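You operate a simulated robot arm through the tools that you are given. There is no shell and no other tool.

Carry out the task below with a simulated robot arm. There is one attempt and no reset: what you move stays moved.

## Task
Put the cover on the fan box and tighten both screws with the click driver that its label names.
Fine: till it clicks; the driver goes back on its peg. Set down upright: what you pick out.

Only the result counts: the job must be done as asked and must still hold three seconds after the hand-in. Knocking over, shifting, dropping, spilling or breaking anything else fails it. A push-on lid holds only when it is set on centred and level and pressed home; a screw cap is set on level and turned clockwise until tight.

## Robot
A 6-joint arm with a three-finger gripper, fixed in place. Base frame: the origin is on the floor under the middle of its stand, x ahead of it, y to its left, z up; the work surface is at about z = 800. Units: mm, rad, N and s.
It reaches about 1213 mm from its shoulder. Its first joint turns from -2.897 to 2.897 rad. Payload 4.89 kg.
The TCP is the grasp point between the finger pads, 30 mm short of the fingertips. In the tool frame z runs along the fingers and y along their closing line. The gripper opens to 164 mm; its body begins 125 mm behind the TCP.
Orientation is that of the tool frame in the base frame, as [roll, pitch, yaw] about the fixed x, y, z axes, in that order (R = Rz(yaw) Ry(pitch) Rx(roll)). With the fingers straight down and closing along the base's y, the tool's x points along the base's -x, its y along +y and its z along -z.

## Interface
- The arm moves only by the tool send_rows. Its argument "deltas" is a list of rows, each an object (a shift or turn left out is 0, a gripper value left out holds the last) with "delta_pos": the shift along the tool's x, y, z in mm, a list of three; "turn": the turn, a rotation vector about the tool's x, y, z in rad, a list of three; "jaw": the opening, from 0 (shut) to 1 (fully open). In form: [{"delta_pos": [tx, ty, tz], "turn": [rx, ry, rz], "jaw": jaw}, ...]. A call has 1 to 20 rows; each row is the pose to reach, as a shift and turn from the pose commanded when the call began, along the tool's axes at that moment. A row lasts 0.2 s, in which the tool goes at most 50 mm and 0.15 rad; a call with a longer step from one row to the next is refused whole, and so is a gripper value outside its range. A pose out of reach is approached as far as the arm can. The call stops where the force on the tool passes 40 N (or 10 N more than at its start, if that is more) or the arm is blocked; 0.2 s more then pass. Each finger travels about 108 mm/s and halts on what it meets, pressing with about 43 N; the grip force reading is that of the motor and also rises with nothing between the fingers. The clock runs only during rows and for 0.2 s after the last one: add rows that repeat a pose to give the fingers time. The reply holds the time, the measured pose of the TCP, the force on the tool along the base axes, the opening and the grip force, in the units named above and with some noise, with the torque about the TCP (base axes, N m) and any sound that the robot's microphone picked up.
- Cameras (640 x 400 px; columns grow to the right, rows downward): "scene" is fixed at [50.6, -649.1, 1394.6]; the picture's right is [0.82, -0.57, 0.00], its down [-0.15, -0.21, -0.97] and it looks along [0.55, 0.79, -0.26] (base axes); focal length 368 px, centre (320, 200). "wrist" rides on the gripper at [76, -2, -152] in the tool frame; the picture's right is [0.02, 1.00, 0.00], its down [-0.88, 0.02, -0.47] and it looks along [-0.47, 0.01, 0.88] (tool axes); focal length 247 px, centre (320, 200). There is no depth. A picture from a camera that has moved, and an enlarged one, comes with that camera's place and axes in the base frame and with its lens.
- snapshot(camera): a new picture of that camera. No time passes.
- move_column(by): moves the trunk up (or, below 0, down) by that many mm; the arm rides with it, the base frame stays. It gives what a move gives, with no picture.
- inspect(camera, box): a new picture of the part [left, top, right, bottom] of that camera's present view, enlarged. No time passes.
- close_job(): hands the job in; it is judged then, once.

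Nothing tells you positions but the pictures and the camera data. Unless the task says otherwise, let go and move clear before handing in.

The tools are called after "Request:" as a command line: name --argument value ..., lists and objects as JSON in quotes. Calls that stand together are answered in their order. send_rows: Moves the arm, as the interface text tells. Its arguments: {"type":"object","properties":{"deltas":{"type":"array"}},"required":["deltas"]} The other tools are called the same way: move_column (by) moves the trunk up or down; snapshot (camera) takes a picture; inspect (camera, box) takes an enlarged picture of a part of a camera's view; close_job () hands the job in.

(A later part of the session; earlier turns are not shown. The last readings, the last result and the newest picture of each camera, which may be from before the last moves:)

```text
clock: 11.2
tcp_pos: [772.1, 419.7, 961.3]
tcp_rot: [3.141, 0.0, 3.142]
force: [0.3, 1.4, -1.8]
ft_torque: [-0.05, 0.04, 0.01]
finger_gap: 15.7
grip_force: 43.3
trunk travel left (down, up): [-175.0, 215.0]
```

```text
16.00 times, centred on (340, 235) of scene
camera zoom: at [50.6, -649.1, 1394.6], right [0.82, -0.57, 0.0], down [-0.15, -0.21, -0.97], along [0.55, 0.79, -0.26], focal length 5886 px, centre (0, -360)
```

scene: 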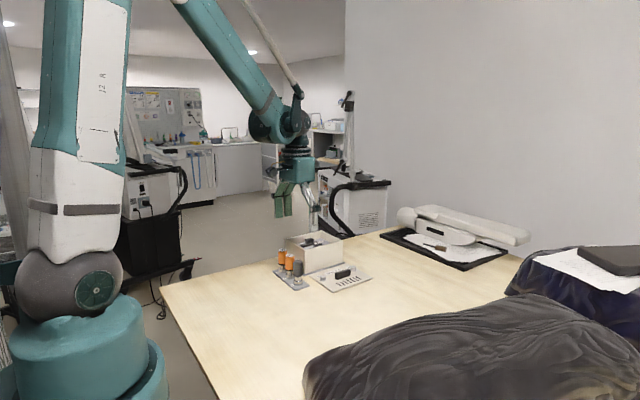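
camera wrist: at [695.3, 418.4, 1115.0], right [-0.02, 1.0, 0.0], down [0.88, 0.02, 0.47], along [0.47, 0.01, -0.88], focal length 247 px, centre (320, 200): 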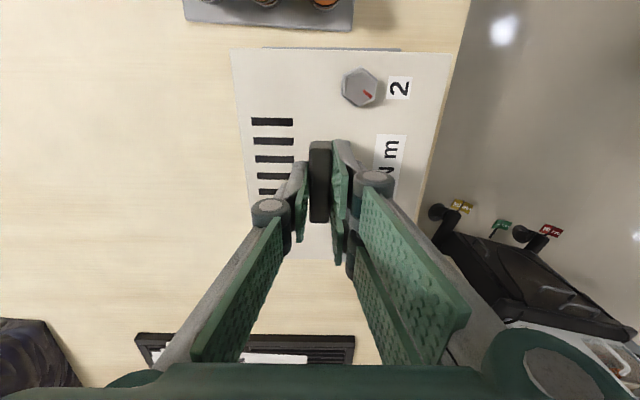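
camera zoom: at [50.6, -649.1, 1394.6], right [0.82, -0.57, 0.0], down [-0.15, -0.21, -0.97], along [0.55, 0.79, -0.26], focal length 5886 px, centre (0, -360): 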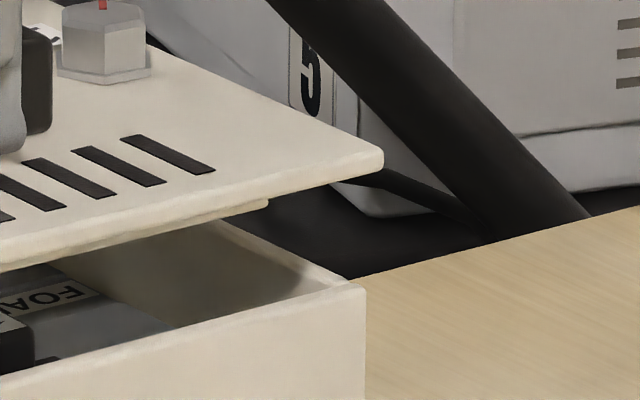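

Request:
send_rows --deltas '[{"delta_pos": [0.7, 0, 5], "turn": [0, 0, -0.008]}, {"delta_pos": [0.7, 0, 12], "turn": [0, 0, -0.008]}, {"delta_pos": [0.7, 0, 18], "turn": [0, 0, -0.008]}, {"delta_pos": [0.7, 0, 21.5], "turn": [0, 0, -0.008]}, {"delta_pos": [0.7, 0, 21.5], "turn": [0, 0, -0.008]}, {"delta_pos": [0.7, 0, 21.5], "turn": [0, 0, -0.008]}]'

Request:
inspect --camera "scene" --box '[280, 225, 310, 245]'

Request:
inspect --camera "scene" --box '[295, 235, 325, 255]'

Request:
inspect --camera "scene" --box '[325, 225, 355, 245]'

Request:
inspect --camera "wrist" --box '[200, 20, 480, 280]'

```text
clock: 12.6
tcp_pos: [771.7, 420.3, 941.5]
tcp_rot: [3.141, 0.001, -3.135]
force: [0.5, 0.3, -1.4]
ft_torque: [-0.02, 0.03, -0.02]
finger_gap: 15.4
grip_force: 42.9
trunk travel left (down, up): [-175.0, 215.0]
```

```text
16.00 times, centred on (295, 235) of scene
camera zoom: at [50.6, -649.1, 1394.6], right [0.82, -0.57, 0.0], down [-0.15, -0.21, -0.97], along [0.55, 0.79, -0.26], focal length 5886 px, centre (720, -360)
```

zoom: 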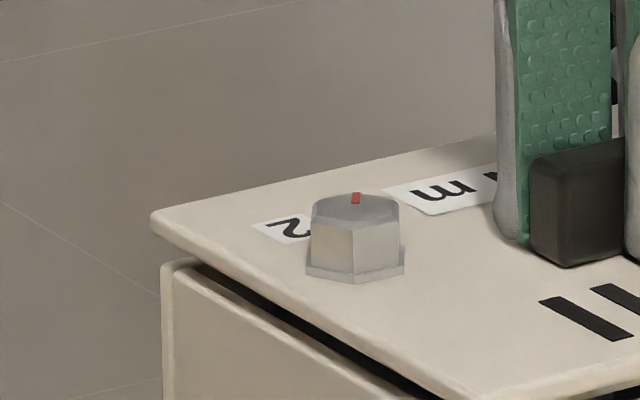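

```text
16.00 times, centred on (310, 245) of scene
camera zoom: at [50.6, -649.1, 1394.6], right [0.82, -0.57, 0.0], down [-0.15, -0.21, -0.97], along [0.55, 0.79, -0.26], focal length 5886 px, centre (480, -520)
```

zoom: 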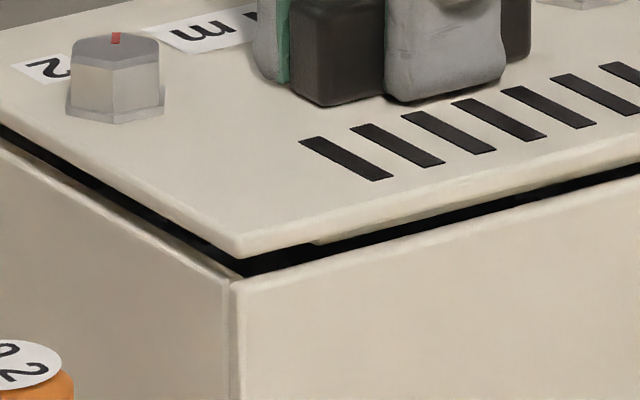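

```text
16.00 times, centred on (340, 235) of scene
camera zoom: at [50.6, -649.1, 1394.6], right [0.82, -0.57, 0.0], down [-0.15, -0.21, -0.97], along [0.55, 0.79, -0.26], focal length 5886 px, centre (0, -360)
```

zoom: 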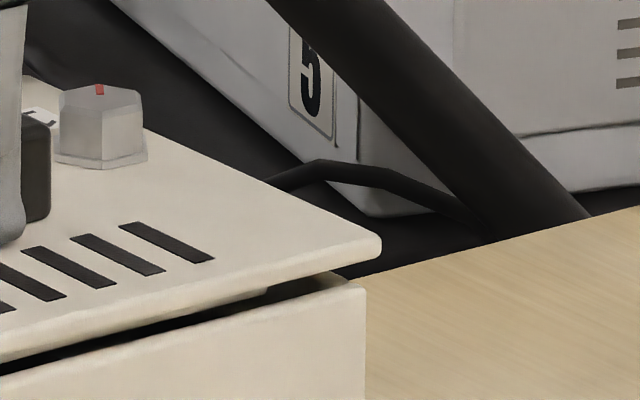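

```text
1.54 times, centred on (340, 150) of wrist
camera zoom: at [694.8, 417.4, 1093.4], right [-0.03, 1.0, 0.0], down [0.88, 0.03, 0.47], along [0.47, 0.01, -0.88], focal length 380 px, centre (289, 277)
```

zoom: 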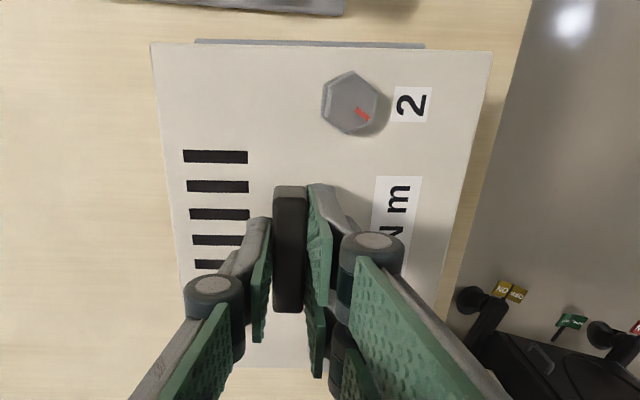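

Request:
inspect --camera "wrist" --box '[220, 35, 280, 75]'

Request:
inspect --camera "wrist" --box '[400, 35, 460, 75]'

```text
10.00 times, centred on (250, 55) of wrist
camera zoom: at [694.8, 417.4, 1093.4], right [-0.03, 1.0, 0.0], down [0.88, 0.03, 0.47], along [0.47, 0.01, -0.88], focal length 2470 px, centre (1020, 1650)
```

zoom: 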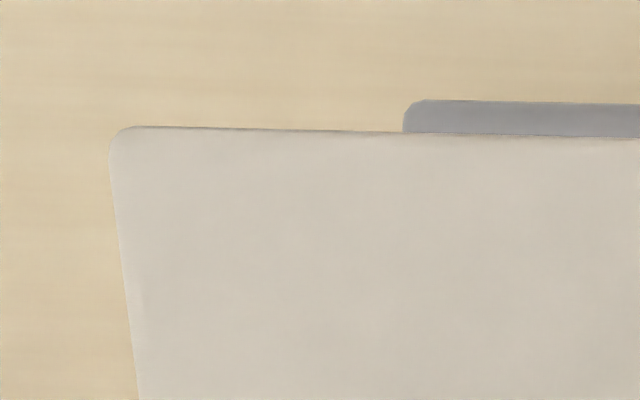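

```text
10.00 times, centred on (430, 55) of wrist
camera zoom: at [694.8, 417.4, 1093.4], right [-0.03, 1.0, 0.0], down [0.88, 0.03, 0.47], along [0.47, 0.01, -0.88], focal length 2470 px, centre (-780, 1650)
```

zoom: 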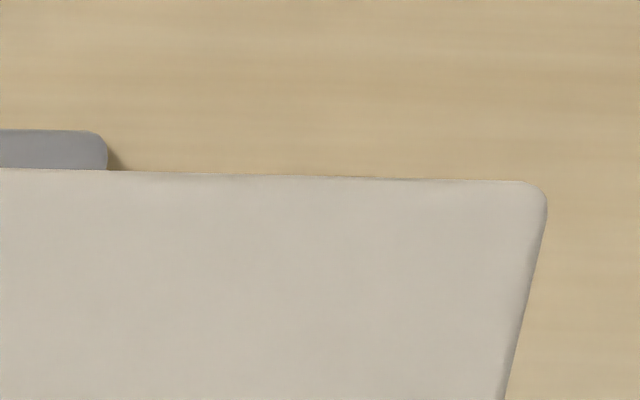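

Request:
inspect --camera "scene" --box '[336, 236, 351, 246]'

Request:
inspect --camera "scene" --box '[305, 244, 320, 254]'

Request:
inspect --camera "scene" --box '[283, 232, 298, 242]'

```text
16.00 times, centred on (344, 241) of scene
camera zoom: at [50.6, -649.1, 1394.6], right [0.82, -0.57, 0.0], down [-0.15, -0.21, -0.97], along [0.55, 0.79, -0.26], focal length 5886 px, centre (-56, -456)
```

zoom: 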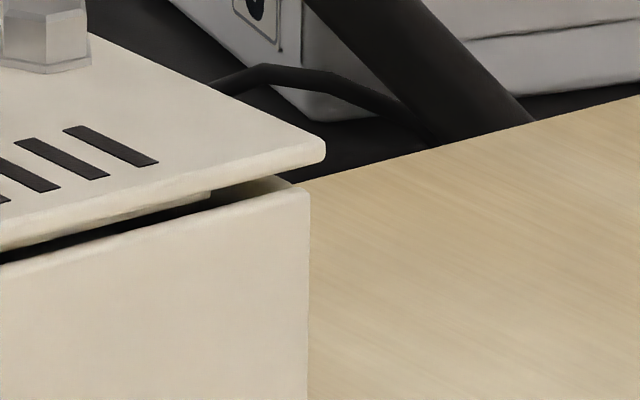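

```text
16.00 times, centred on (312, 249) of scene
camera zoom: at [50.6, -649.1, 1394.6], right [0.82, -0.57, 0.0], down [-0.15, -0.21, -0.97], along [0.55, 0.79, -0.26], focal length 5886 px, centre (440, -584)
```

zoom: 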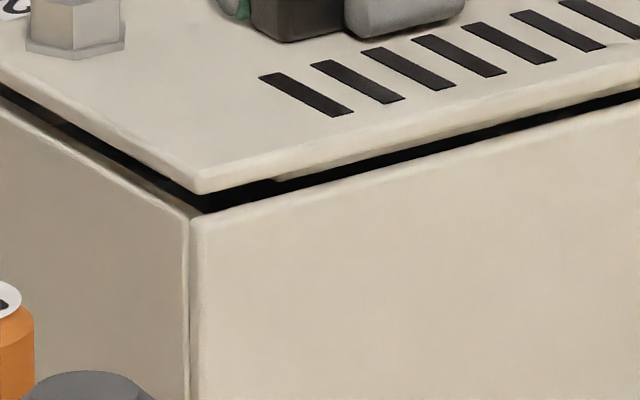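

```text
16.00 times, centred on (290, 237) of scene
camera zoom: at [50.6, -649.1, 1394.6], right [0.82, -0.57, 0.0], down [-0.15, -0.21, -0.97], along [0.55, 0.79, -0.26], focal length 5886 px, centre (792, -392)
```

zoom: 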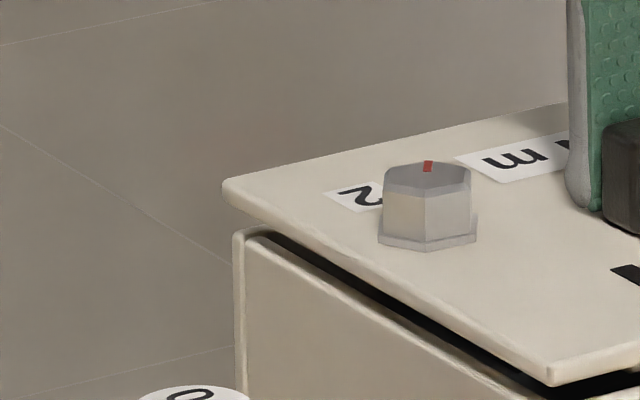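

Request:
send_rows --deltas '[{"delta_pos": [0.4, 0.2, 1], "turn": [0, 0, -0.003]}, {"delta_pos": [0.4, 0.2, 2], "turn": [0, 0, -0.003]}, {"delta_pos": [0.4, 0.2, 3], "turn": [0, 0, -0.003]}, {"delta_pos": [0.4, 0.2, 3.5], "turn": [0, 0, -0.003]}, {"delta_pos": [0.4, 0.2, 3.5], "turn": [0, 0, -0.003]}]'

Request:
inspect --camera "scene" --box '[336, 236, 351, 246]'

Request:
inspect --camera "scene" --box '[305, 244, 320, 254]'

Request:
inspect --camera "scene" --box '[283, 232, 298, 242]'

```text
clock: 13.8
tcp_pos: [770.7, 420.5, 936.9]
tcp_rot: [-3.14, 0.0, -3.13]
force: [0.6, -0.7, -1.9]
ft_torque: [0.0, 0.03, 0.03]
finger_gap: 15.3
grip_force: 42.7
trunk travel left (down, up): [-175.0, 215.0]
```

```text
16.00 times, centred on (344, 241) of scene
camera zoom: at [50.6, -649.1, 1394.6], right [0.82, -0.57, 0.0], down [-0.15, -0.21, -0.97], along [0.55, 0.79, -0.26], focal length 5886 px, centre (-56, -456)
```

zoom: 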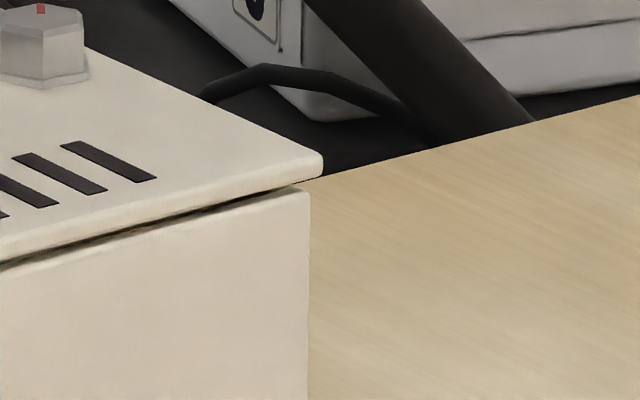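

```text
16.00 times, centred on (312, 249) of scene
camera zoom: at [50.6, -649.1, 1394.6], right [0.82, -0.57, 0.0], down [-0.15, -0.21, -0.97], along [0.55, 0.79, -0.26], focal length 5886 px, centre (440, -584)
```

zoom: 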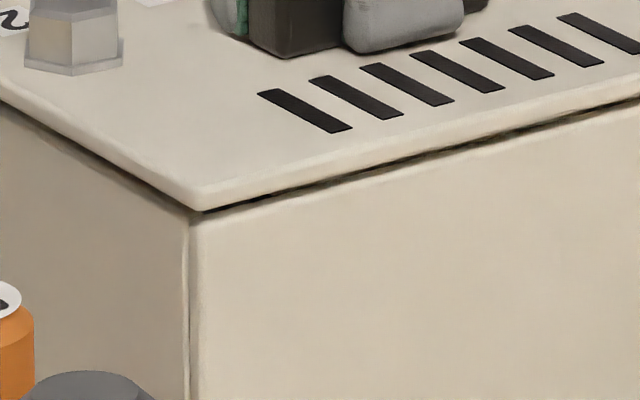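

```text
16.00 times, centred on (290, 237) of scene
camera zoom: at [50.6, -649.1, 1394.6], right [0.82, -0.57, 0.0], down [-0.15, -0.21, -0.97], along [0.55, 0.79, -0.26], focal length 5886 px, centre (792, -392)
```

zoom: 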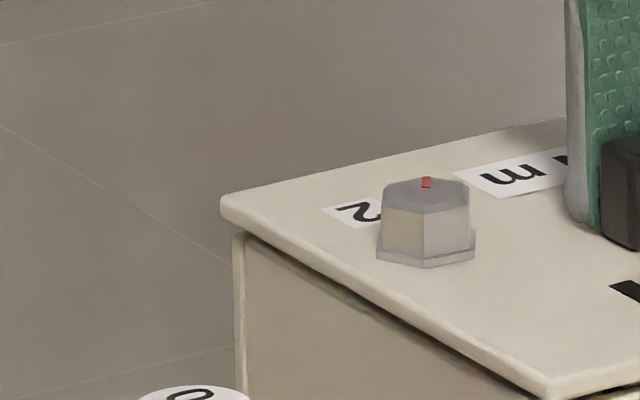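

Request:
send_rows --deltas '[{"delta_pos": [0, 0, 0.8]}, {"delta_pos": [0, 0, 1.6]}, {"delta_pos": [0, 0, 2.4]}, {"delta_pos": [0, 0, 2.4]}]'

Request:
inspect --camera "scene" --box '[305, 244, 320, 254]'

Request:
inspect --camera "scene" --box '[283, 232, 298, 242]'

```text
clock: 14.8
tcp_pos: [769.9, 420.7, 934.9]
tcp_rot: [3.141, -0.001, -3.132]
force: [0.3, -0.2, -1.6]
ft_torque: [-0.01, 0.03, -0.01]
finger_gap: 15.5
grip_force: 42.9
trunk travel left (down, up): [-175.0, 215.0]
```

```text
16.00 times, centred on (312, 249) of scene
camera zoom: at [50.6, -649.1, 1394.6], right [0.82, -0.57, 0.0], down [-0.15, -0.21, -0.97], along [0.55, 0.79, -0.26], focal length 5886 px, centre (440, -584)
```

zoom: 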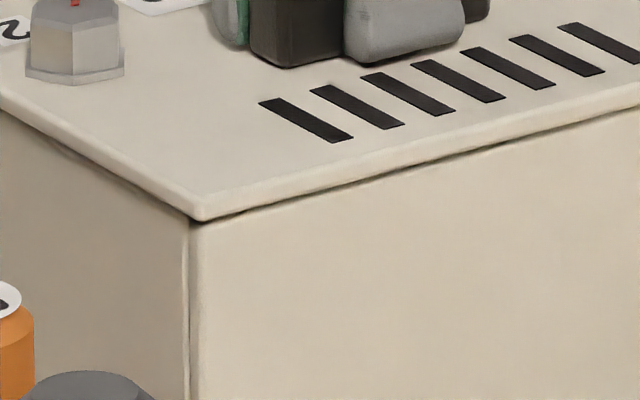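

```text
16.00 times, centred on (290, 237) of scene
camera zoom: at [50.6, -649.1, 1394.6], right [0.82, -0.57, 0.0], down [-0.15, -0.21, -0.97], along [0.55, 0.79, -0.26], focal length 5886 px, centre (792, -392)
```

zoom: 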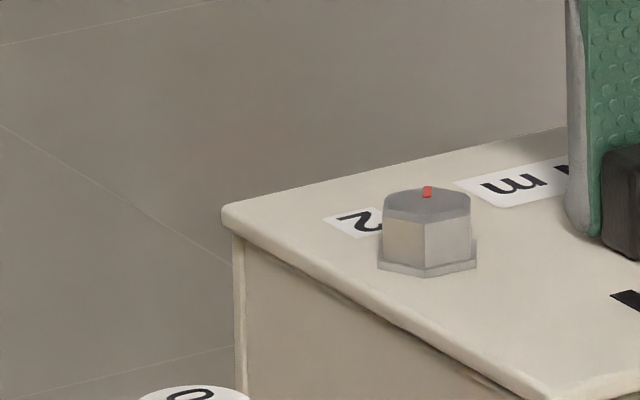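

Request:
send_rows --deltas '[{"delta_pos": [0, 0, 0.5]}, {"delta_pos": [0, 0, 1.0]}, {"delta_pos": [0, 0, 1.4]}, {"delta_pos": [0, 0, 1.4]}]'

Request:
inspect --camera "scene" --box '[305, 244, 320, 254]'

```text
clock: 15.8
tcp_pos: [770.6, 419.4, 934.1]
tcp_rot: [-3.14, 0.001, -3.132]
force: [6.8, 0.9, 16.8]
ft_torque: [0.09, 0.32, -0.08]
finger_gap: 15.5
grip_force: 43.2
trunk travel left (down, up): [-175.0, 215.0]
```

```text
16.00 times, centred on (312, 249) of scene
camera zoom: at [50.6, -649.1, 1394.6], right [0.82, -0.57, 0.0], down [-0.15, -0.21, -0.97], along [0.55, 0.79, -0.26], focal length 5886 px, centre (440, -584)
```

zoom: 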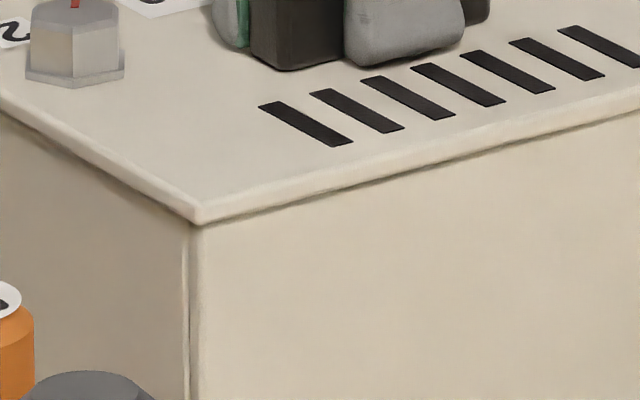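

Request:
inspect --camera "scene" --box '[283, 232, 298, 242]'

Request:
inspect --camera "scene" --box '[336, 236, 351, 246]'

Request:
inspect --camera "wrist" --box '[200, 20, 480, 280]'

```text
16.00 times, centred on (290, 237) of scene
camera zoom: at [50.6, -649.1, 1394.6], right [0.82, -0.57, 0.0], down [-0.15, -0.21, -0.97], along [0.55, 0.79, -0.26], focal length 5886 px, centre (792, -392)
```

zoom: 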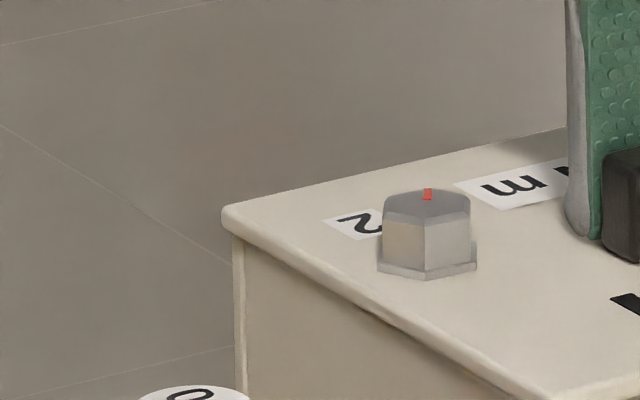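

```text
16.00 times, centred on (344, 241) of scene
camera zoom: at [50.6, -649.1, 1394.6], right [0.82, -0.57, 0.0], down [-0.15, -0.21, -0.97], along [0.55, 0.79, -0.26], focal length 5886 px, centre (-56, -456)
```

zoom: 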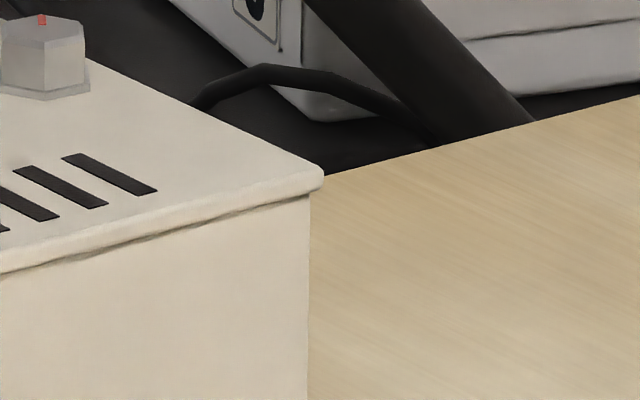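

```text
1.54 times, centred on (340, 150) of wrist
camera zoom: at [694.5, 417.2, 1086.5], right [-0.03, 1.0, 0.0], down [0.88, 0.03, 0.47], along [0.47, 0.02, -0.88], focal length 380 px, centre (289, 277)
```

zoom: 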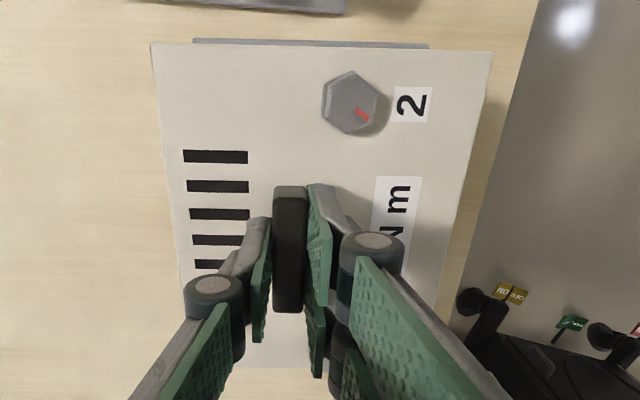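

The cover sits flush on the rim. I'm easing off the push before I release the handle.

Request:
send_rows --deltas '[{"delta_pos": [0, 0, -0.6]}, {"delta_pos": [0, 0, -0.6]}]'

```text
clock: 16.4
tcp_pos: [769.7, 419.2, 934.1]
tcp_rot: [3.141, 0.0, -3.132]
force: [4.4, -0.4, 8.1]
ft_torque: [0.01, -0.74, -0.02]
finger_gap: 15.7
grip_force: 42.8
trunk travel left (down, up): [-175.0, 215.0]
```

Request:
send_rows --deltas '[{"delta_pos": [0, 0, -0.4]}, {"delta_pos": [0, 0, -0.4]}]'

```text
clock: 17.0
tcp_pos: [768.4, 420.2, 933.8]
tcp_rot: [3.14, 0.001, -3.13]
force: [0.6, 0.3, -1.7]
ft_torque: [0.0, 0.02, -0.05]
finger_gap: 15.7
grip_force: 42.8
trunk travel left (down, up): [-175.0, 215.0]
```

Request:
send_rows --deltas '[{"delta_pos": [0, 0, 0.4], "jaw": 0.0}, {"delta_pos": [0, 0, 0.4], "jaw": 0.0}, {"delta_pos": [0, 0, 0.4], "jaw": 0.1}, {"delta_pos": [0, 0, 0.4], "jaw": 0.2}, {"delta_pos": [0, 0, 0.4], "jaw": 0.2}]'

Request:
inspect --camera "scene" --box '[280, 210, 355, 260]'

Request:
inspect --camera "wrist" --box '[200, 20, 480, 280]'

```text
clock: 18.2
tcp_pos: [770.5, 420.5, 933.1]
tcp_rot: [3.141, -0.001, -3.132]
force: [-0.3, -0.7, 0.6]
ft_torque: [0.0, -0.01, 0.02]
finger_gap: 32.5
grip_force: 0.1
trunk travel left (down, up): [-175.0, 215.0]
```

```text
8.00 times, centred on (318, 235) of scene
camera zoom: at [50.6, -649.1, 1394.6], right [0.82, -0.57, 0.0], down [-0.15, -0.21, -0.97], along [0.55, 0.79, -0.26], focal length 2943 px, centre (340, -80)
```

zoom: 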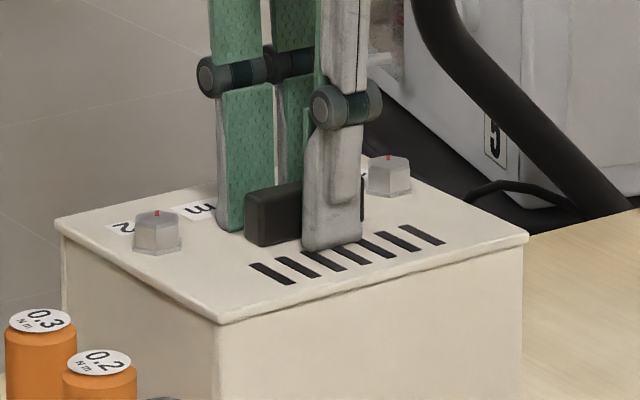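

```text
1.54 times, centred on (340, 150) of wrist
camera zoom: at [694.5, 417.5, 1086.5], right [-0.03, 1.0, 0.0], down [0.88, 0.03, 0.47], along [0.47, 0.01, -0.88], focal length 380 px, centre (289, 277)
```

zoom: 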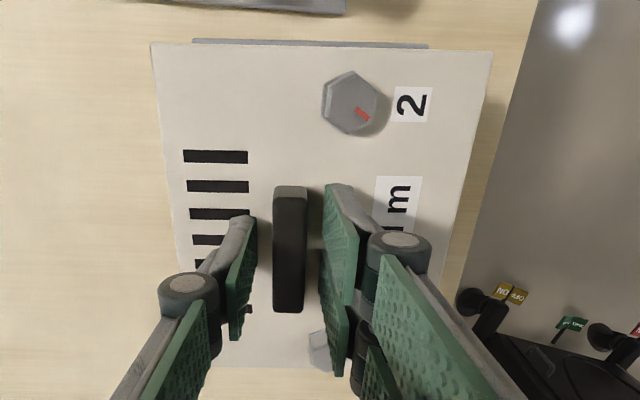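

Released. Now I'll rise clear and look at the result from above.

Request:
send_rows --deltas '[{"delta_pos": [0, 0, -10]}, {"delta_pos": [0, 0, -35]}, {"delta_pos": [0, 0, -70]}, {"delta_pos": [30, 5, -90]}, {"delta_pos": [65, 10, -90]}, {"delta_pos": [85, 10, -90]}, {"delta_pos": [85, 10, -90]}]'

Request:
snapshot --camera "wrist"

Request:
inspect --camera "wrist" --box '[220, 60, 420, 260]'

Request:
inspect --camera "scene" --box '[260, 210, 370, 300]'

```text
clock: 19.8
tcp_pos: [683.3, 429.5, 1023.6]
tcp_rot: [3.141, 0.001, -3.132]
force: [-0.5, -0.3, 0.2]
ft_torque: [0.02, -0.07, -0.01]
finger_gap: 32.8
grip_force: 0.1
trunk travel left (down, up): [-175.0, 215.0]
```

```text
taken
camera wrist: at [608.6, 427.6, 1176.8], right [-0.03, 1.0, 0.0], down [0.88, 0.03, 0.47], along [0.47, 0.02, -0.88], focal length 247 px, centre (320, 200)
```

wrist: 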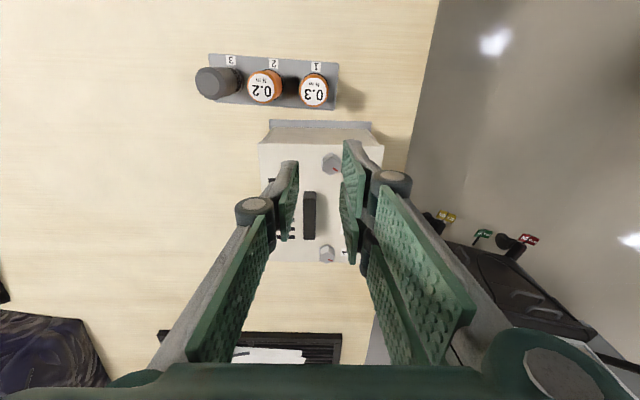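

```text
2.00 times, centred on (320, 160) of wrist
camera zoom: at [608.6, 427.6, 1176.8], right [-0.03, 1.0, 0.0], down [0.88, 0.03, 0.47], along [0.47, 0.02, -0.88], focal length 494 px, centre (320, 280)
```

zoom: 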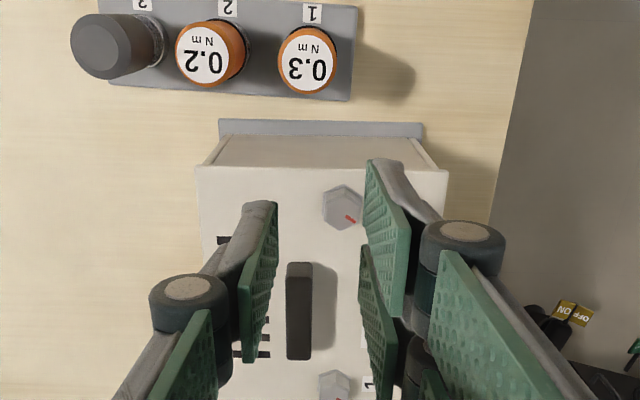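

```text
4.44 times, centred on (315, 255) of scene
camera zoom: at [50.6, -649.1, 1394.6], right [0.82, -0.57, 0.0], down [-0.15, -0.21, -0.97], along [0.55, 0.79, -0.26], focal length 1635 px, centre (342, -44)
```

zoom: 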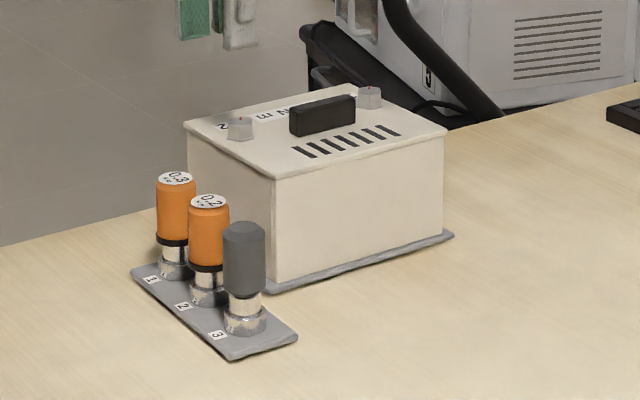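

The cover is on. Next I'll move above driver 1, taken to be at about (629, 421), and turn the gripper so it closes along x and its fingers stay clear of driver 2.

Request:
send_rows --deltas '[{"delta_pos": [8, -1, 0], "turn": [0, 0, -0.14], "jaw": 0.3}, {"delta_pos": [16, -2, 0], "turn": [0, 0, -0.28]}, {"delta_pos": [24, -3, 0], "turn": [0, 0, -0.42]}, {"delta_pos": [32, -4, 0], "turn": [0, 0, -0.56]}, {"delta_pos": [40, -5, 0], "turn": [0, 0, -0.7]}, {"delta_pos": [48, -6, 0], "turn": [0, 0, -0.84]}, {"delta_pos": [54, -7.5, 0], "turn": [0, 0, -0.98]}, {"delta_pos": [54, -7.5, 0], "turn": [0, 0, -1.12]}, {"delta_pos": [54, -7.5, 0], "turn": [0, 0, -1.26]}, {"delta_pos": [54, -7.5, 0], "turn": [0, 0, -1.4]}, {"delta_pos": [54, -7.5, 0], "turn": [0, 0, -1.54]}, {"delta_pos": [54, -7.5, 0], "turn": [0, 0, -1.5603]}, {"delta_pos": [54, -7.5, 0], "turn": [0, 0, -1.5603]}]'

Request:
snapshot --camera "wrist"

Request:
inspect --camera "scene" --box '[220, 130, 370, 290]'

```text
clock: 22.6
tcp_pos: [632.2, 421.1, 1023.7]
tcp_rot: [3.141, 0.0, -1.571]
force: [0.5, -0.3, 0.0]
ft_torque: [0.02, -0.01, -0.05]
finger_gap: 49.2
grip_force: 0.1
trunk travel left (down, up): [-175.0, 215.0]
```

```text
taken
camera wrist: at [633.4, 344.6, 1176.4], right [-1.0, -0.02, 0.0], down [-0.02, 0.88, 0.47], along [-0.01, 0.47, -0.88], focal length 247 px, centre (320, 200)
```

wrist: 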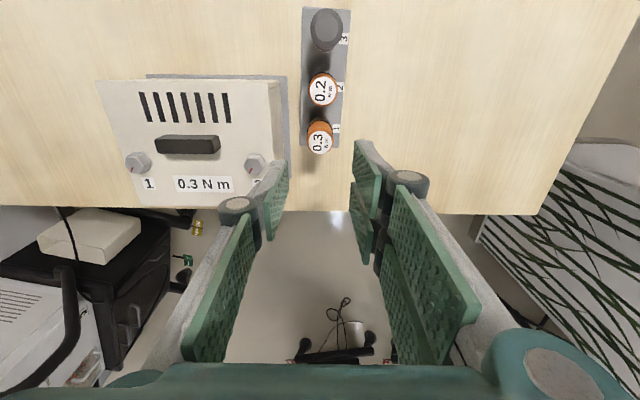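

```text
2.50 times, centred on (295, 210) of scene
camera zoom: at [50.6, -649.1, 1394.6], right [0.82, -0.57, 0.0], down [-0.15, -0.21, -0.97], along [0.55, 0.79, -0.26], focal length 920 px, centre (382, 175)
```

zoom: 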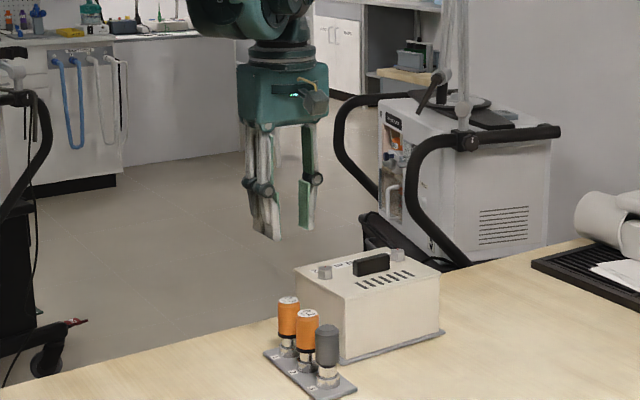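

Request:
inspect --camera "wrist" --box '[280, 60, 370, 180]'

Request:
inspect --camera "wrist" --box '[90, 70, 300, 210]'

```text
3.33 times, centred on (325, 120) of wrist
camera zoom: at [633.4, 344.6, 1176.4], right [-1.0, -0.02, 0.0], down [-0.02, 0.88, 0.47], along [-0.01, 0.47, -0.88], focal length 823 px, centre (303, 467)
```

zoom: 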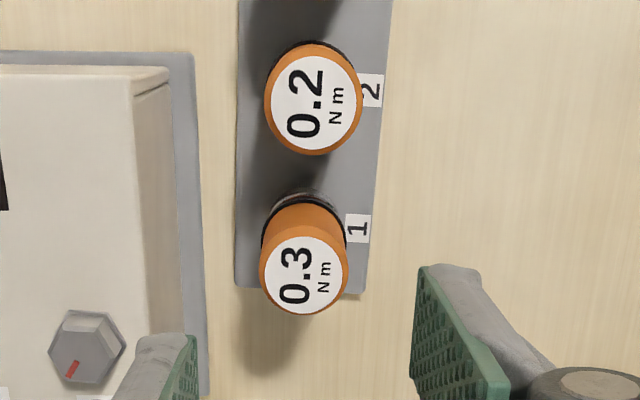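

```text
2.86 times, centred on (195, 140) of wrist
camera zoom: at [633.4, 344.6, 1176.4], right [-1.0, -0.02, 0.0], down [-0.02, 0.88, 0.47], along [-0.01, 0.47, -0.88], focal length 706 px, centre (677, 371)
```

zoom: 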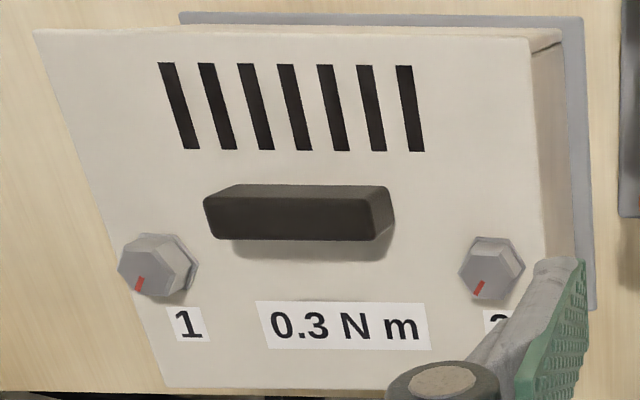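

Request:
send_rows --deltas '[{"delta_pos": [0, 1, 30]}, {"delta_pos": [0, 1, 65]}, {"delta_pos": [0, 1, 92]}, {"delta_pos": [0, 1, 92]}]'

Request:
snapshot --camera "wrist"

Request:
inspect --camera "scene" --box '[250, 190, 350, 300]'

```text
clock: 23.6
tcp_pos: [630.1, 421.4, 930.8]
tcp_rot: [-3.141, -0.001, -1.572]
force: [0.6, 0.5, 0.6]
ft_torque: [-0.01, 0.04, 0.01]
finger_gap: 49.3
grip_force: 0.1
trunk travel left (down, up): [-175.0, 215.0]
```

```text
taken
camera wrist: at [633.2, 344.8, 1083.7], right [-1.0, -0.02, 0.0], down [-0.02, 0.88, 0.47], along [-0.01, 0.47, -0.88], focal length 247 px, centre (320, 200)
```

wrist: 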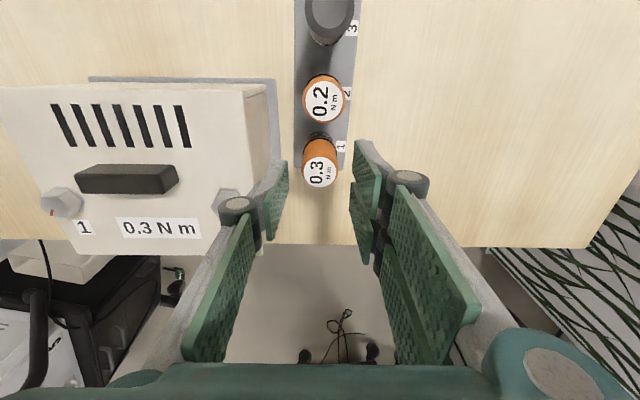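

```text
3.64 times, centred on (300, 245) of scene
camera zoom: at [50.6, -649.1, 1394.6], right [0.82, -0.57, 0.0], down [-0.15, -0.21, -0.97], along [0.55, 0.79, -0.26], focal length 1338 px, centre (393, 36)
```

zoom: 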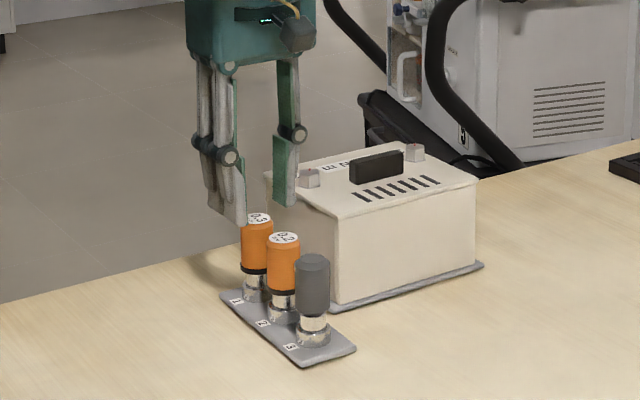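

Request:
send_rows --deltas '[{"delta_pos": [0, 0, 15]}, {"delta_pos": [0, 0, 30]}, {"delta_pos": [0, 0, 45]}, {"delta_pos": [0, 0, 55]}, {"delta_pos": [0, 0, 55]}]'

Request:
snapshot --camera "wrist"

Request:
inspect --camera "scene" --box '[270, 220, 345, 290]'

```text
clock: 24.8
tcp_pos: [631.5, 420.3, 876.6]
tcp_rot: [-3.141, -0.001, -1.572]
force: [0.6, 0.9, 0.0]
ft_torque: [-0.04, 0.05, -0.02]
finger_gap: 49.1
grip_force: 0.1
trunk travel left (down, up): [-175.0, 215.0]
```

```text
taken
camera wrist: at [632.3, 344.5, 1029.0], right [-1.0, -0.02, 0.0], down [-0.02, 0.88, 0.47], along [-0.01, 0.47, -0.88], focal length 247 px, centre (320, 200)
```

wrist: 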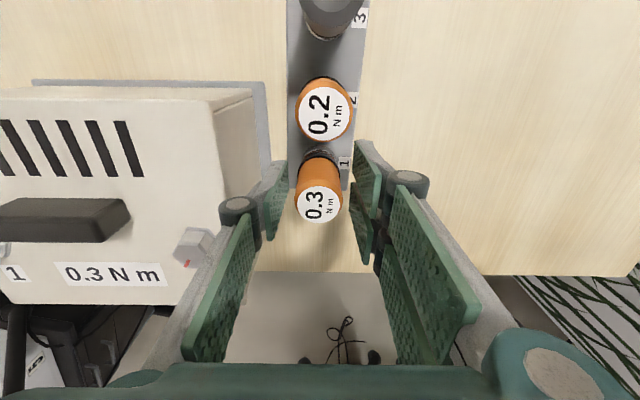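

```text
5.71 times, centred on (308, 255) of scene
camera zoom: at [50.6, -649.1, 1394.6], right [0.82, -0.57, 0.0], down [-0.15, -0.21, -0.97], along [0.55, 0.79, -0.26], focal length 2102 px, centre (391, -114)
```

zoom: 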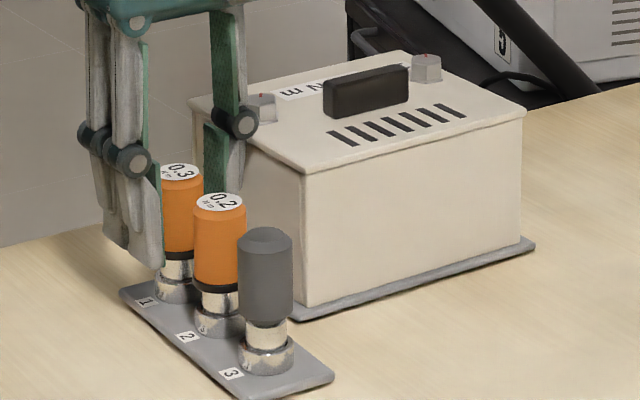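

Request:
send_rows --deltas '[{"jaw": 0.2}, {"jaw": 0.1}, {"jaw": 0.0}, {"jaw": 0.0}, {"jaw": 0.0}]'

Request:
snapshot --camera "wrist"

Request:
inspect --camera "scene" --box '[270, 220, 345, 290]'

```text
clock: 26.0
tcp_pos: [630.4, 421.4, 876.6]
tcp_rot: [-3.141, -0.001, -1.572]
force: [-0.6, -0.4, 0.8]
ft_torque: [0.01, 0.05, 0.02]
finger_gap: 30.0
grip_force: 43.2
trunk travel left (down, up): [-175.0, 215.0]
```

```text
taken
camera wrist: at [632.3, 344.5, 1029.1], right [-1.0, -0.02, 0.0], down [-0.02, 0.88, 0.47], along [-0.01, 0.47, -0.88], focal length 247 px, centre (320, 200)
```

wrist: 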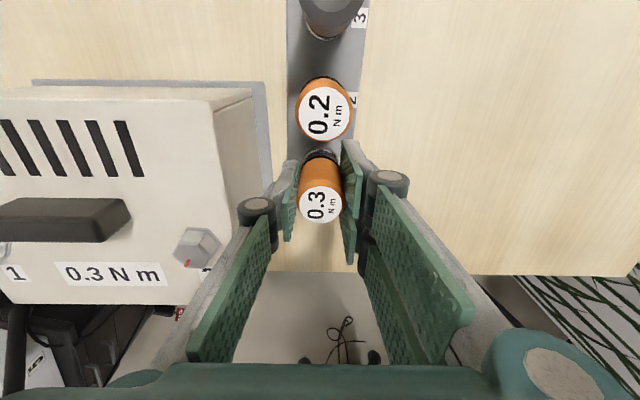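

```text
5.71 times, centred on (308, 255) of scene
camera zoom: at [50.6, -649.1, 1394.6], right [0.82, -0.57, 0.0], down [-0.15, -0.21, -0.97], along [0.55, 0.79, -0.26], focal length 2102 px, centre (391, -114)
```

zoom: 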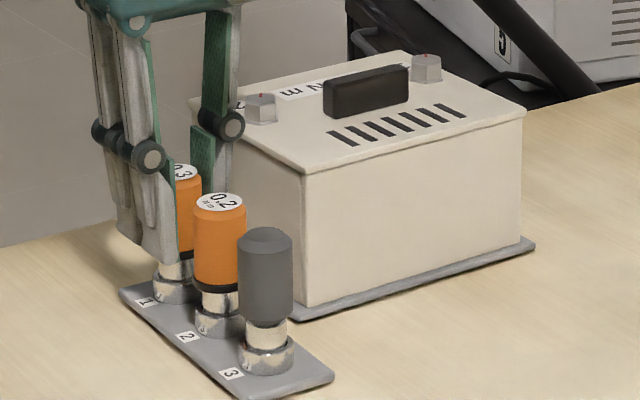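

Driver 1 is gripped with a 30 mm gap and about 43 N. I'm lifting it straight up off its peg.

Request:
send_rows --deltas '[{"delta_pos": [0, 0, -5]}, {"delta_pos": [0, 0, -12]}, {"delta_pos": [0, 0, -20]}, {"delta_pos": [0, 0, -30]}, {"delta_pos": [0, 0, -45]}, {"delta_pos": [0, 0, -60]}, {"delta_pos": [0, 0, -60]}]'

Request:
inspect --camera "scene" --box '[265, 200, 340, 290]'

Request:
inspect --camera "scene" --box '[270, 240, 300, 280]'

Request:
snapshot --camera "wrist"

```text
clock: 27.6
tcp_pos: [629.5, 421.4, 936.6]
tcp_rot: [3.14, 0.0, -1.571]
force: [0.6, -0.2, -1.3]
ft_torque: [0.06, -0.02, 0.03]
finger_gap: 30.0
grip_force: 43.0
trunk travel left (down, up): [-175.0, 215.0]
```

```text
4.44 times, centred on (302, 245) of scene
camera zoom: at [50.6, -649.1, 1394.6], right [0.82, -0.57, 0.0], down [-0.15, -0.21, -0.97], along [0.55, 0.79, -0.26], focal length 1635 px, centre (398, 0)
```

zoom: 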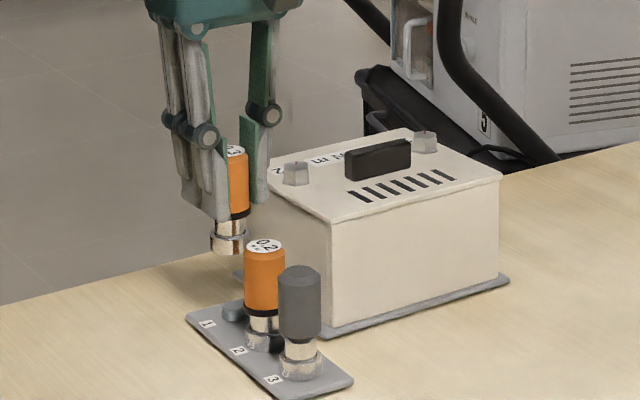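

```text
10.00 times, centred on (285, 260) of scene
camera zoom: at [50.6, -649.1, 1394.6], right [0.82, -0.57, 0.0], down [-0.15, -0.21, -0.97], along [0.55, 0.79, -0.26], focal length 3679 px, centre (670, -400)
```

zoom: 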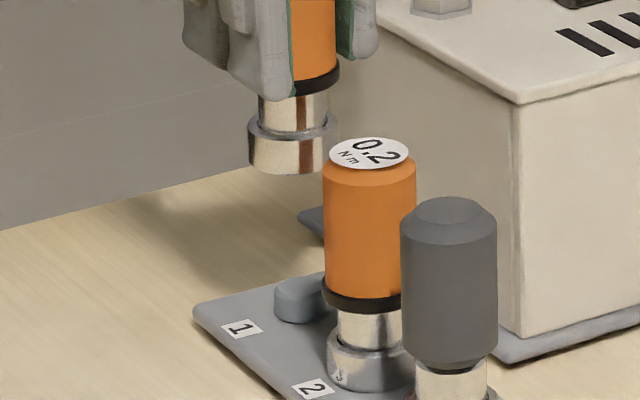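

```text
taken
camera wrist: at [632.3, 344.6, 1089.6], right [-1.0, -0.02, 0.0], down [-0.02, 0.88, 0.47], along [-0.01, 0.47, -0.88], focal length 247 px, centre (320, 200)
```

wrist: 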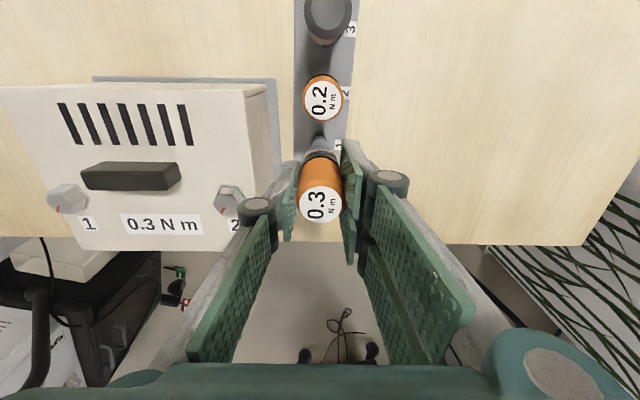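

The driver is a socket type and the peg is a short stub. I'll raise it and carry it over to screw 2, near (705, 442).

Request:
send_rows --deltas '[{"delta_pos": [0, 0, -25]}, {"delta_pos": [0, 0, -50]}, {"delta_pos": [0, 0, -66]}, {"delta_pos": [-6, -20, -66]}, {"delta_pos": [-12, -40, -66]}, {"delta_pos": [-18, -60, -66]}, {"delta_pos": [-21.2, -75, -66]}, {"delta_pos": [-21.2, -75, -66]}]'

Request:
snapshot --camera "wrist"

Request:
inspect --camera "scene" --box '[285, 205, 325, 245]'

Request:
inspect --camera "wrist" --box '[200, 100, 440, 260]'

```text
clock: 29.4
tcp_pos: [706.0, 443.1, 1003.6]
tcp_rot: [3.141, 0.0, -1.57]
force: [0.3, 0.0, -2.0]
ft_torque: [-0.02, 0.06, -0.02]
finger_gap: 30.2
grip_force: 43.2
trunk travel left (down, up): [-175.0, 215.0]
```

```text
taken
camera wrist: at [707.6, 366.1, 1155.6], right [-1.0, -0.02, 0.0], down [-0.02, 0.88, 0.47], along [-0.01, 0.47, -0.88], focal length 247 px, centre (320, 200)
```

wrist: 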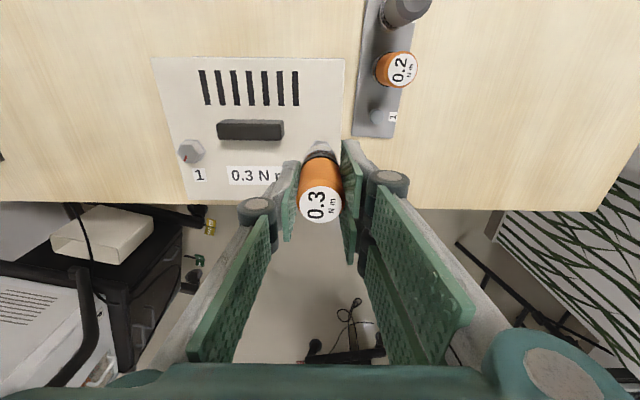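

```text
10.00 times, centred on (305, 225) of scene
camera zoom: at [50.6, -649.1, 1394.6], right [0.82, -0.57, 0.0], down [-0.15, -0.21, -0.97], along [0.55, 0.79, -0.26], focal length 3679 px, centre (470, -50)
```

zoom: 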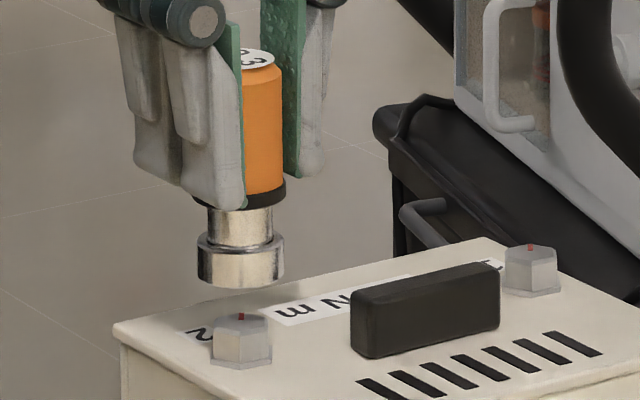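

```text
2.50 times, centred on (320, 180) of wrist
camera zoom: at [707.6, 366.1, 1155.6], right [-1.0, -0.02, 0.0], down [-0.02, 0.88, 0.47], along [-0.01, 0.47, -0.88], focal length 617 px, centre (320, 250)
```

zoom: 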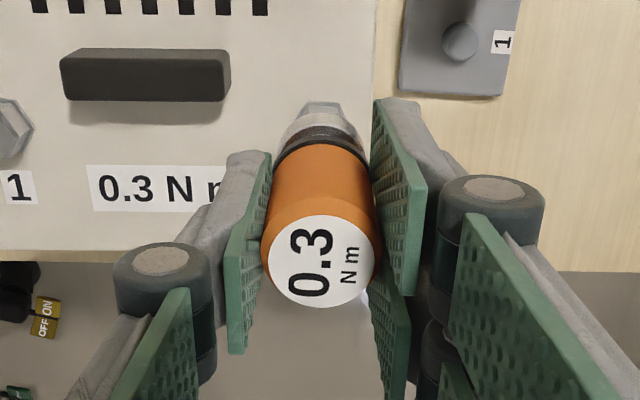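

Request:
inspect --camera "wrist" --box '[295, 130, 349, 166]'

Request:
inspect --camera "scene" --box '[285, 222, 315, 242]'

```text
11.11 times, centred on (322, 148) of wrist
camera zoom: at [707.6, 366.1, 1155.6], right [-1.0, -0.02, 0.0], down [-0.02, 0.88, 0.47], along [-0.01, 0.47, -0.88], focal length 2744 px, centre (298, 778)
```

zoom: 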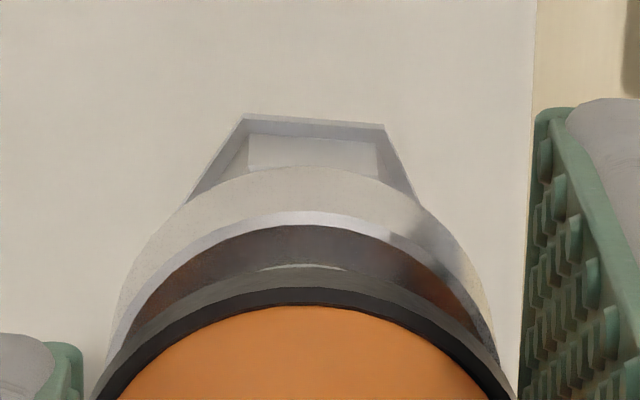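

```text
16.00 times, centred on (300, 232) of scene
camera zoom: at [50.6, -649.1, 1394.6], right [0.82, -0.57, 0.0], down [-0.15, -0.21, -0.97], along [0.55, 0.79, -0.26], focal length 5886 px, centre (640, -312)
```

zoom: 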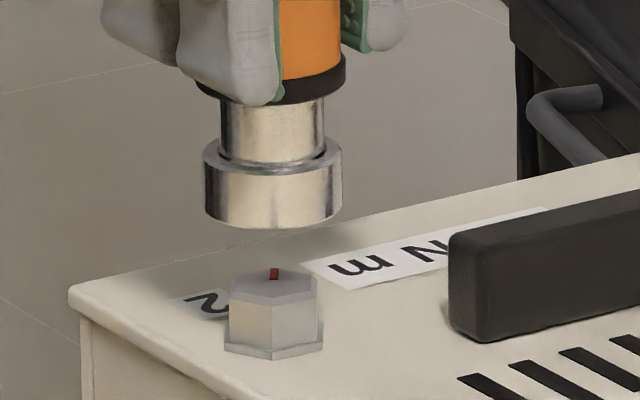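

Request:
send_rows --deltas '[{"delta_pos": [0.8, 0.4, 4]}, {"delta_pos": [0.8, 0.4, 8]}, {"delta_pos": [0.8, 0.4, 12]}, {"delta_pos": [0.8, 0.4, 12]}]'

Request:
inspect --camera "wrist" --box '[295, 130, 349, 166]'

Request:
inspect --camera "scene" --box '[285, 222, 315, 242]'

```text
clock: 30.4
tcp_pos: [704.5, 441.4, 990.9]
tcp_rot: [3.141, -0.001, -1.57]
force: [0.4, 0.2, -1.7]
ft_torque: [0.0, 0.02, 0.03]
finger_gap: 30.1
grip_force: 43.5
trunk travel left (down, up): [-175.0, 215.0]
```

```text
11.11 times, centred on (322, 148) of wrist
camera zoom: at [707.1, 365.0, 1143.6], right [-1.0, -0.02, 0.0], down [-0.02, 0.88, 0.47], along [-0.01, 0.47, -0.88], focal length 2744 px, centre (298, 778)
```

zoom: 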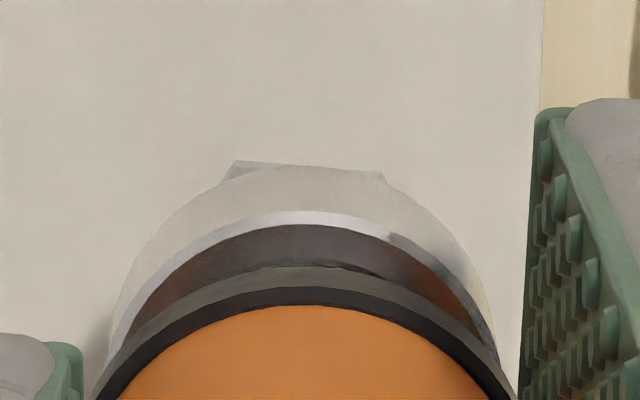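

```text
16.00 times, centred on (300, 232) of scene
camera zoom: at [50.6, -649.1, 1394.6], right [0.82, -0.57, 0.0], down [-0.15, -0.21, -0.97], along [0.55, 0.79, -0.26], focal length 5886 px, centre (640, -312)
```

zoom: 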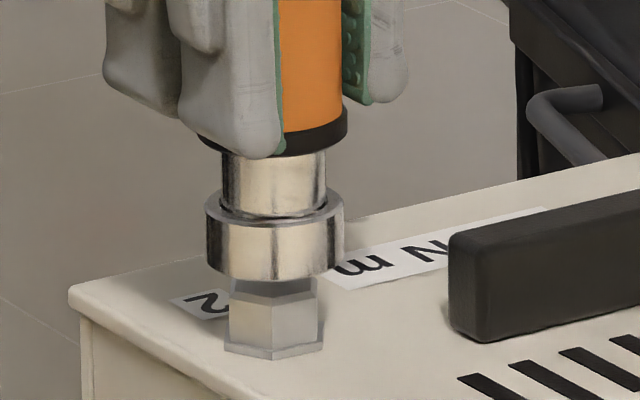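

Request:
send_rows --deltas '[{"delta_pos": [-0.5, 0.1, 1]}, {"delta_pos": [-0.5, 0.1, 2]}, {"delta_pos": [-0.5, 0.1, 3]}, {"delta_pos": [-0.5, 0.1, 3]}]'

Request:
inspect --camera "scene" --box '[285, 222, 315, 242]'

```text
clock: 31.4
tcp_pos: [704.0, 441.7, 989.0]
tcp_rot: [-3.142, -0.001, -1.57]
force: [-1.3, -0.4, -1.5]
ft_torque: [0.05, -0.01, 0.01]
finger_gap: 29.9
grip_force: 42.6
trunk travel left (down, up): [-175.0, 215.0]
```

```text
16.00 times, centred on (300, 232) of scene
camera zoom: at [50.6, -649.1, 1394.6], right [0.82, -0.57, 0.0], down [-0.15, -0.21, -0.97], along [0.55, 0.79, -0.26], focal length 5886 px, centre (640, -312)
```

zoom: 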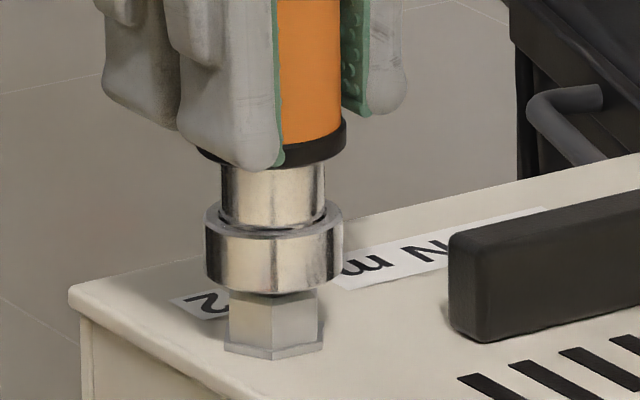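

Request:
send_rows --deltas '[{"delta_pos": [0, 0, 0.7]}, {"delta_pos": [0, 0, 1.4]}, {"delta_pos": [0, 0, 2.1]}, {"delta_pos": [0, 0, 2.1]}]'

Request:
inspect --camera "scene" --box '[285, 222, 315, 242]'

```text
clock: 32.4
tcp_pos: [704.7, 442.5, 985.5]
tcp_rot: [3.141, 0.0, -1.571]
force: [0.4, 0.2, -1.5]
ft_torque: [-0.01, -0.01, -0.03]
finger_gap: 29.9
grip_force: 43.0
trunk travel left (down, up): [-175.0, 215.0]
```

```text
16.00 times, centred on (300, 232) of scene
camera zoom: at [50.6, -649.1, 1394.6], right [0.82, -0.57, 0.0], down [-0.15, -0.21, -0.97], along [0.55, 0.79, -0.26], focal length 5886 px, centre (640, -312)
```

zoom: 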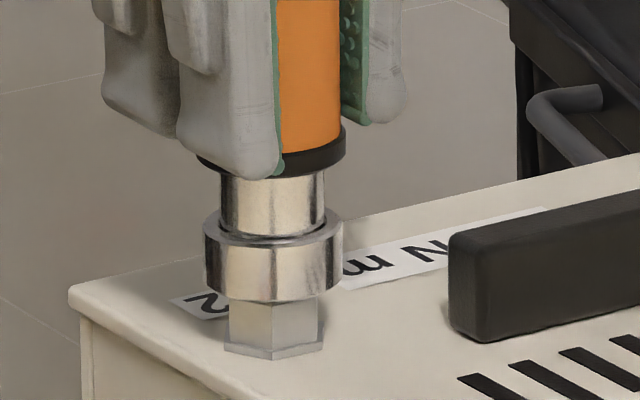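

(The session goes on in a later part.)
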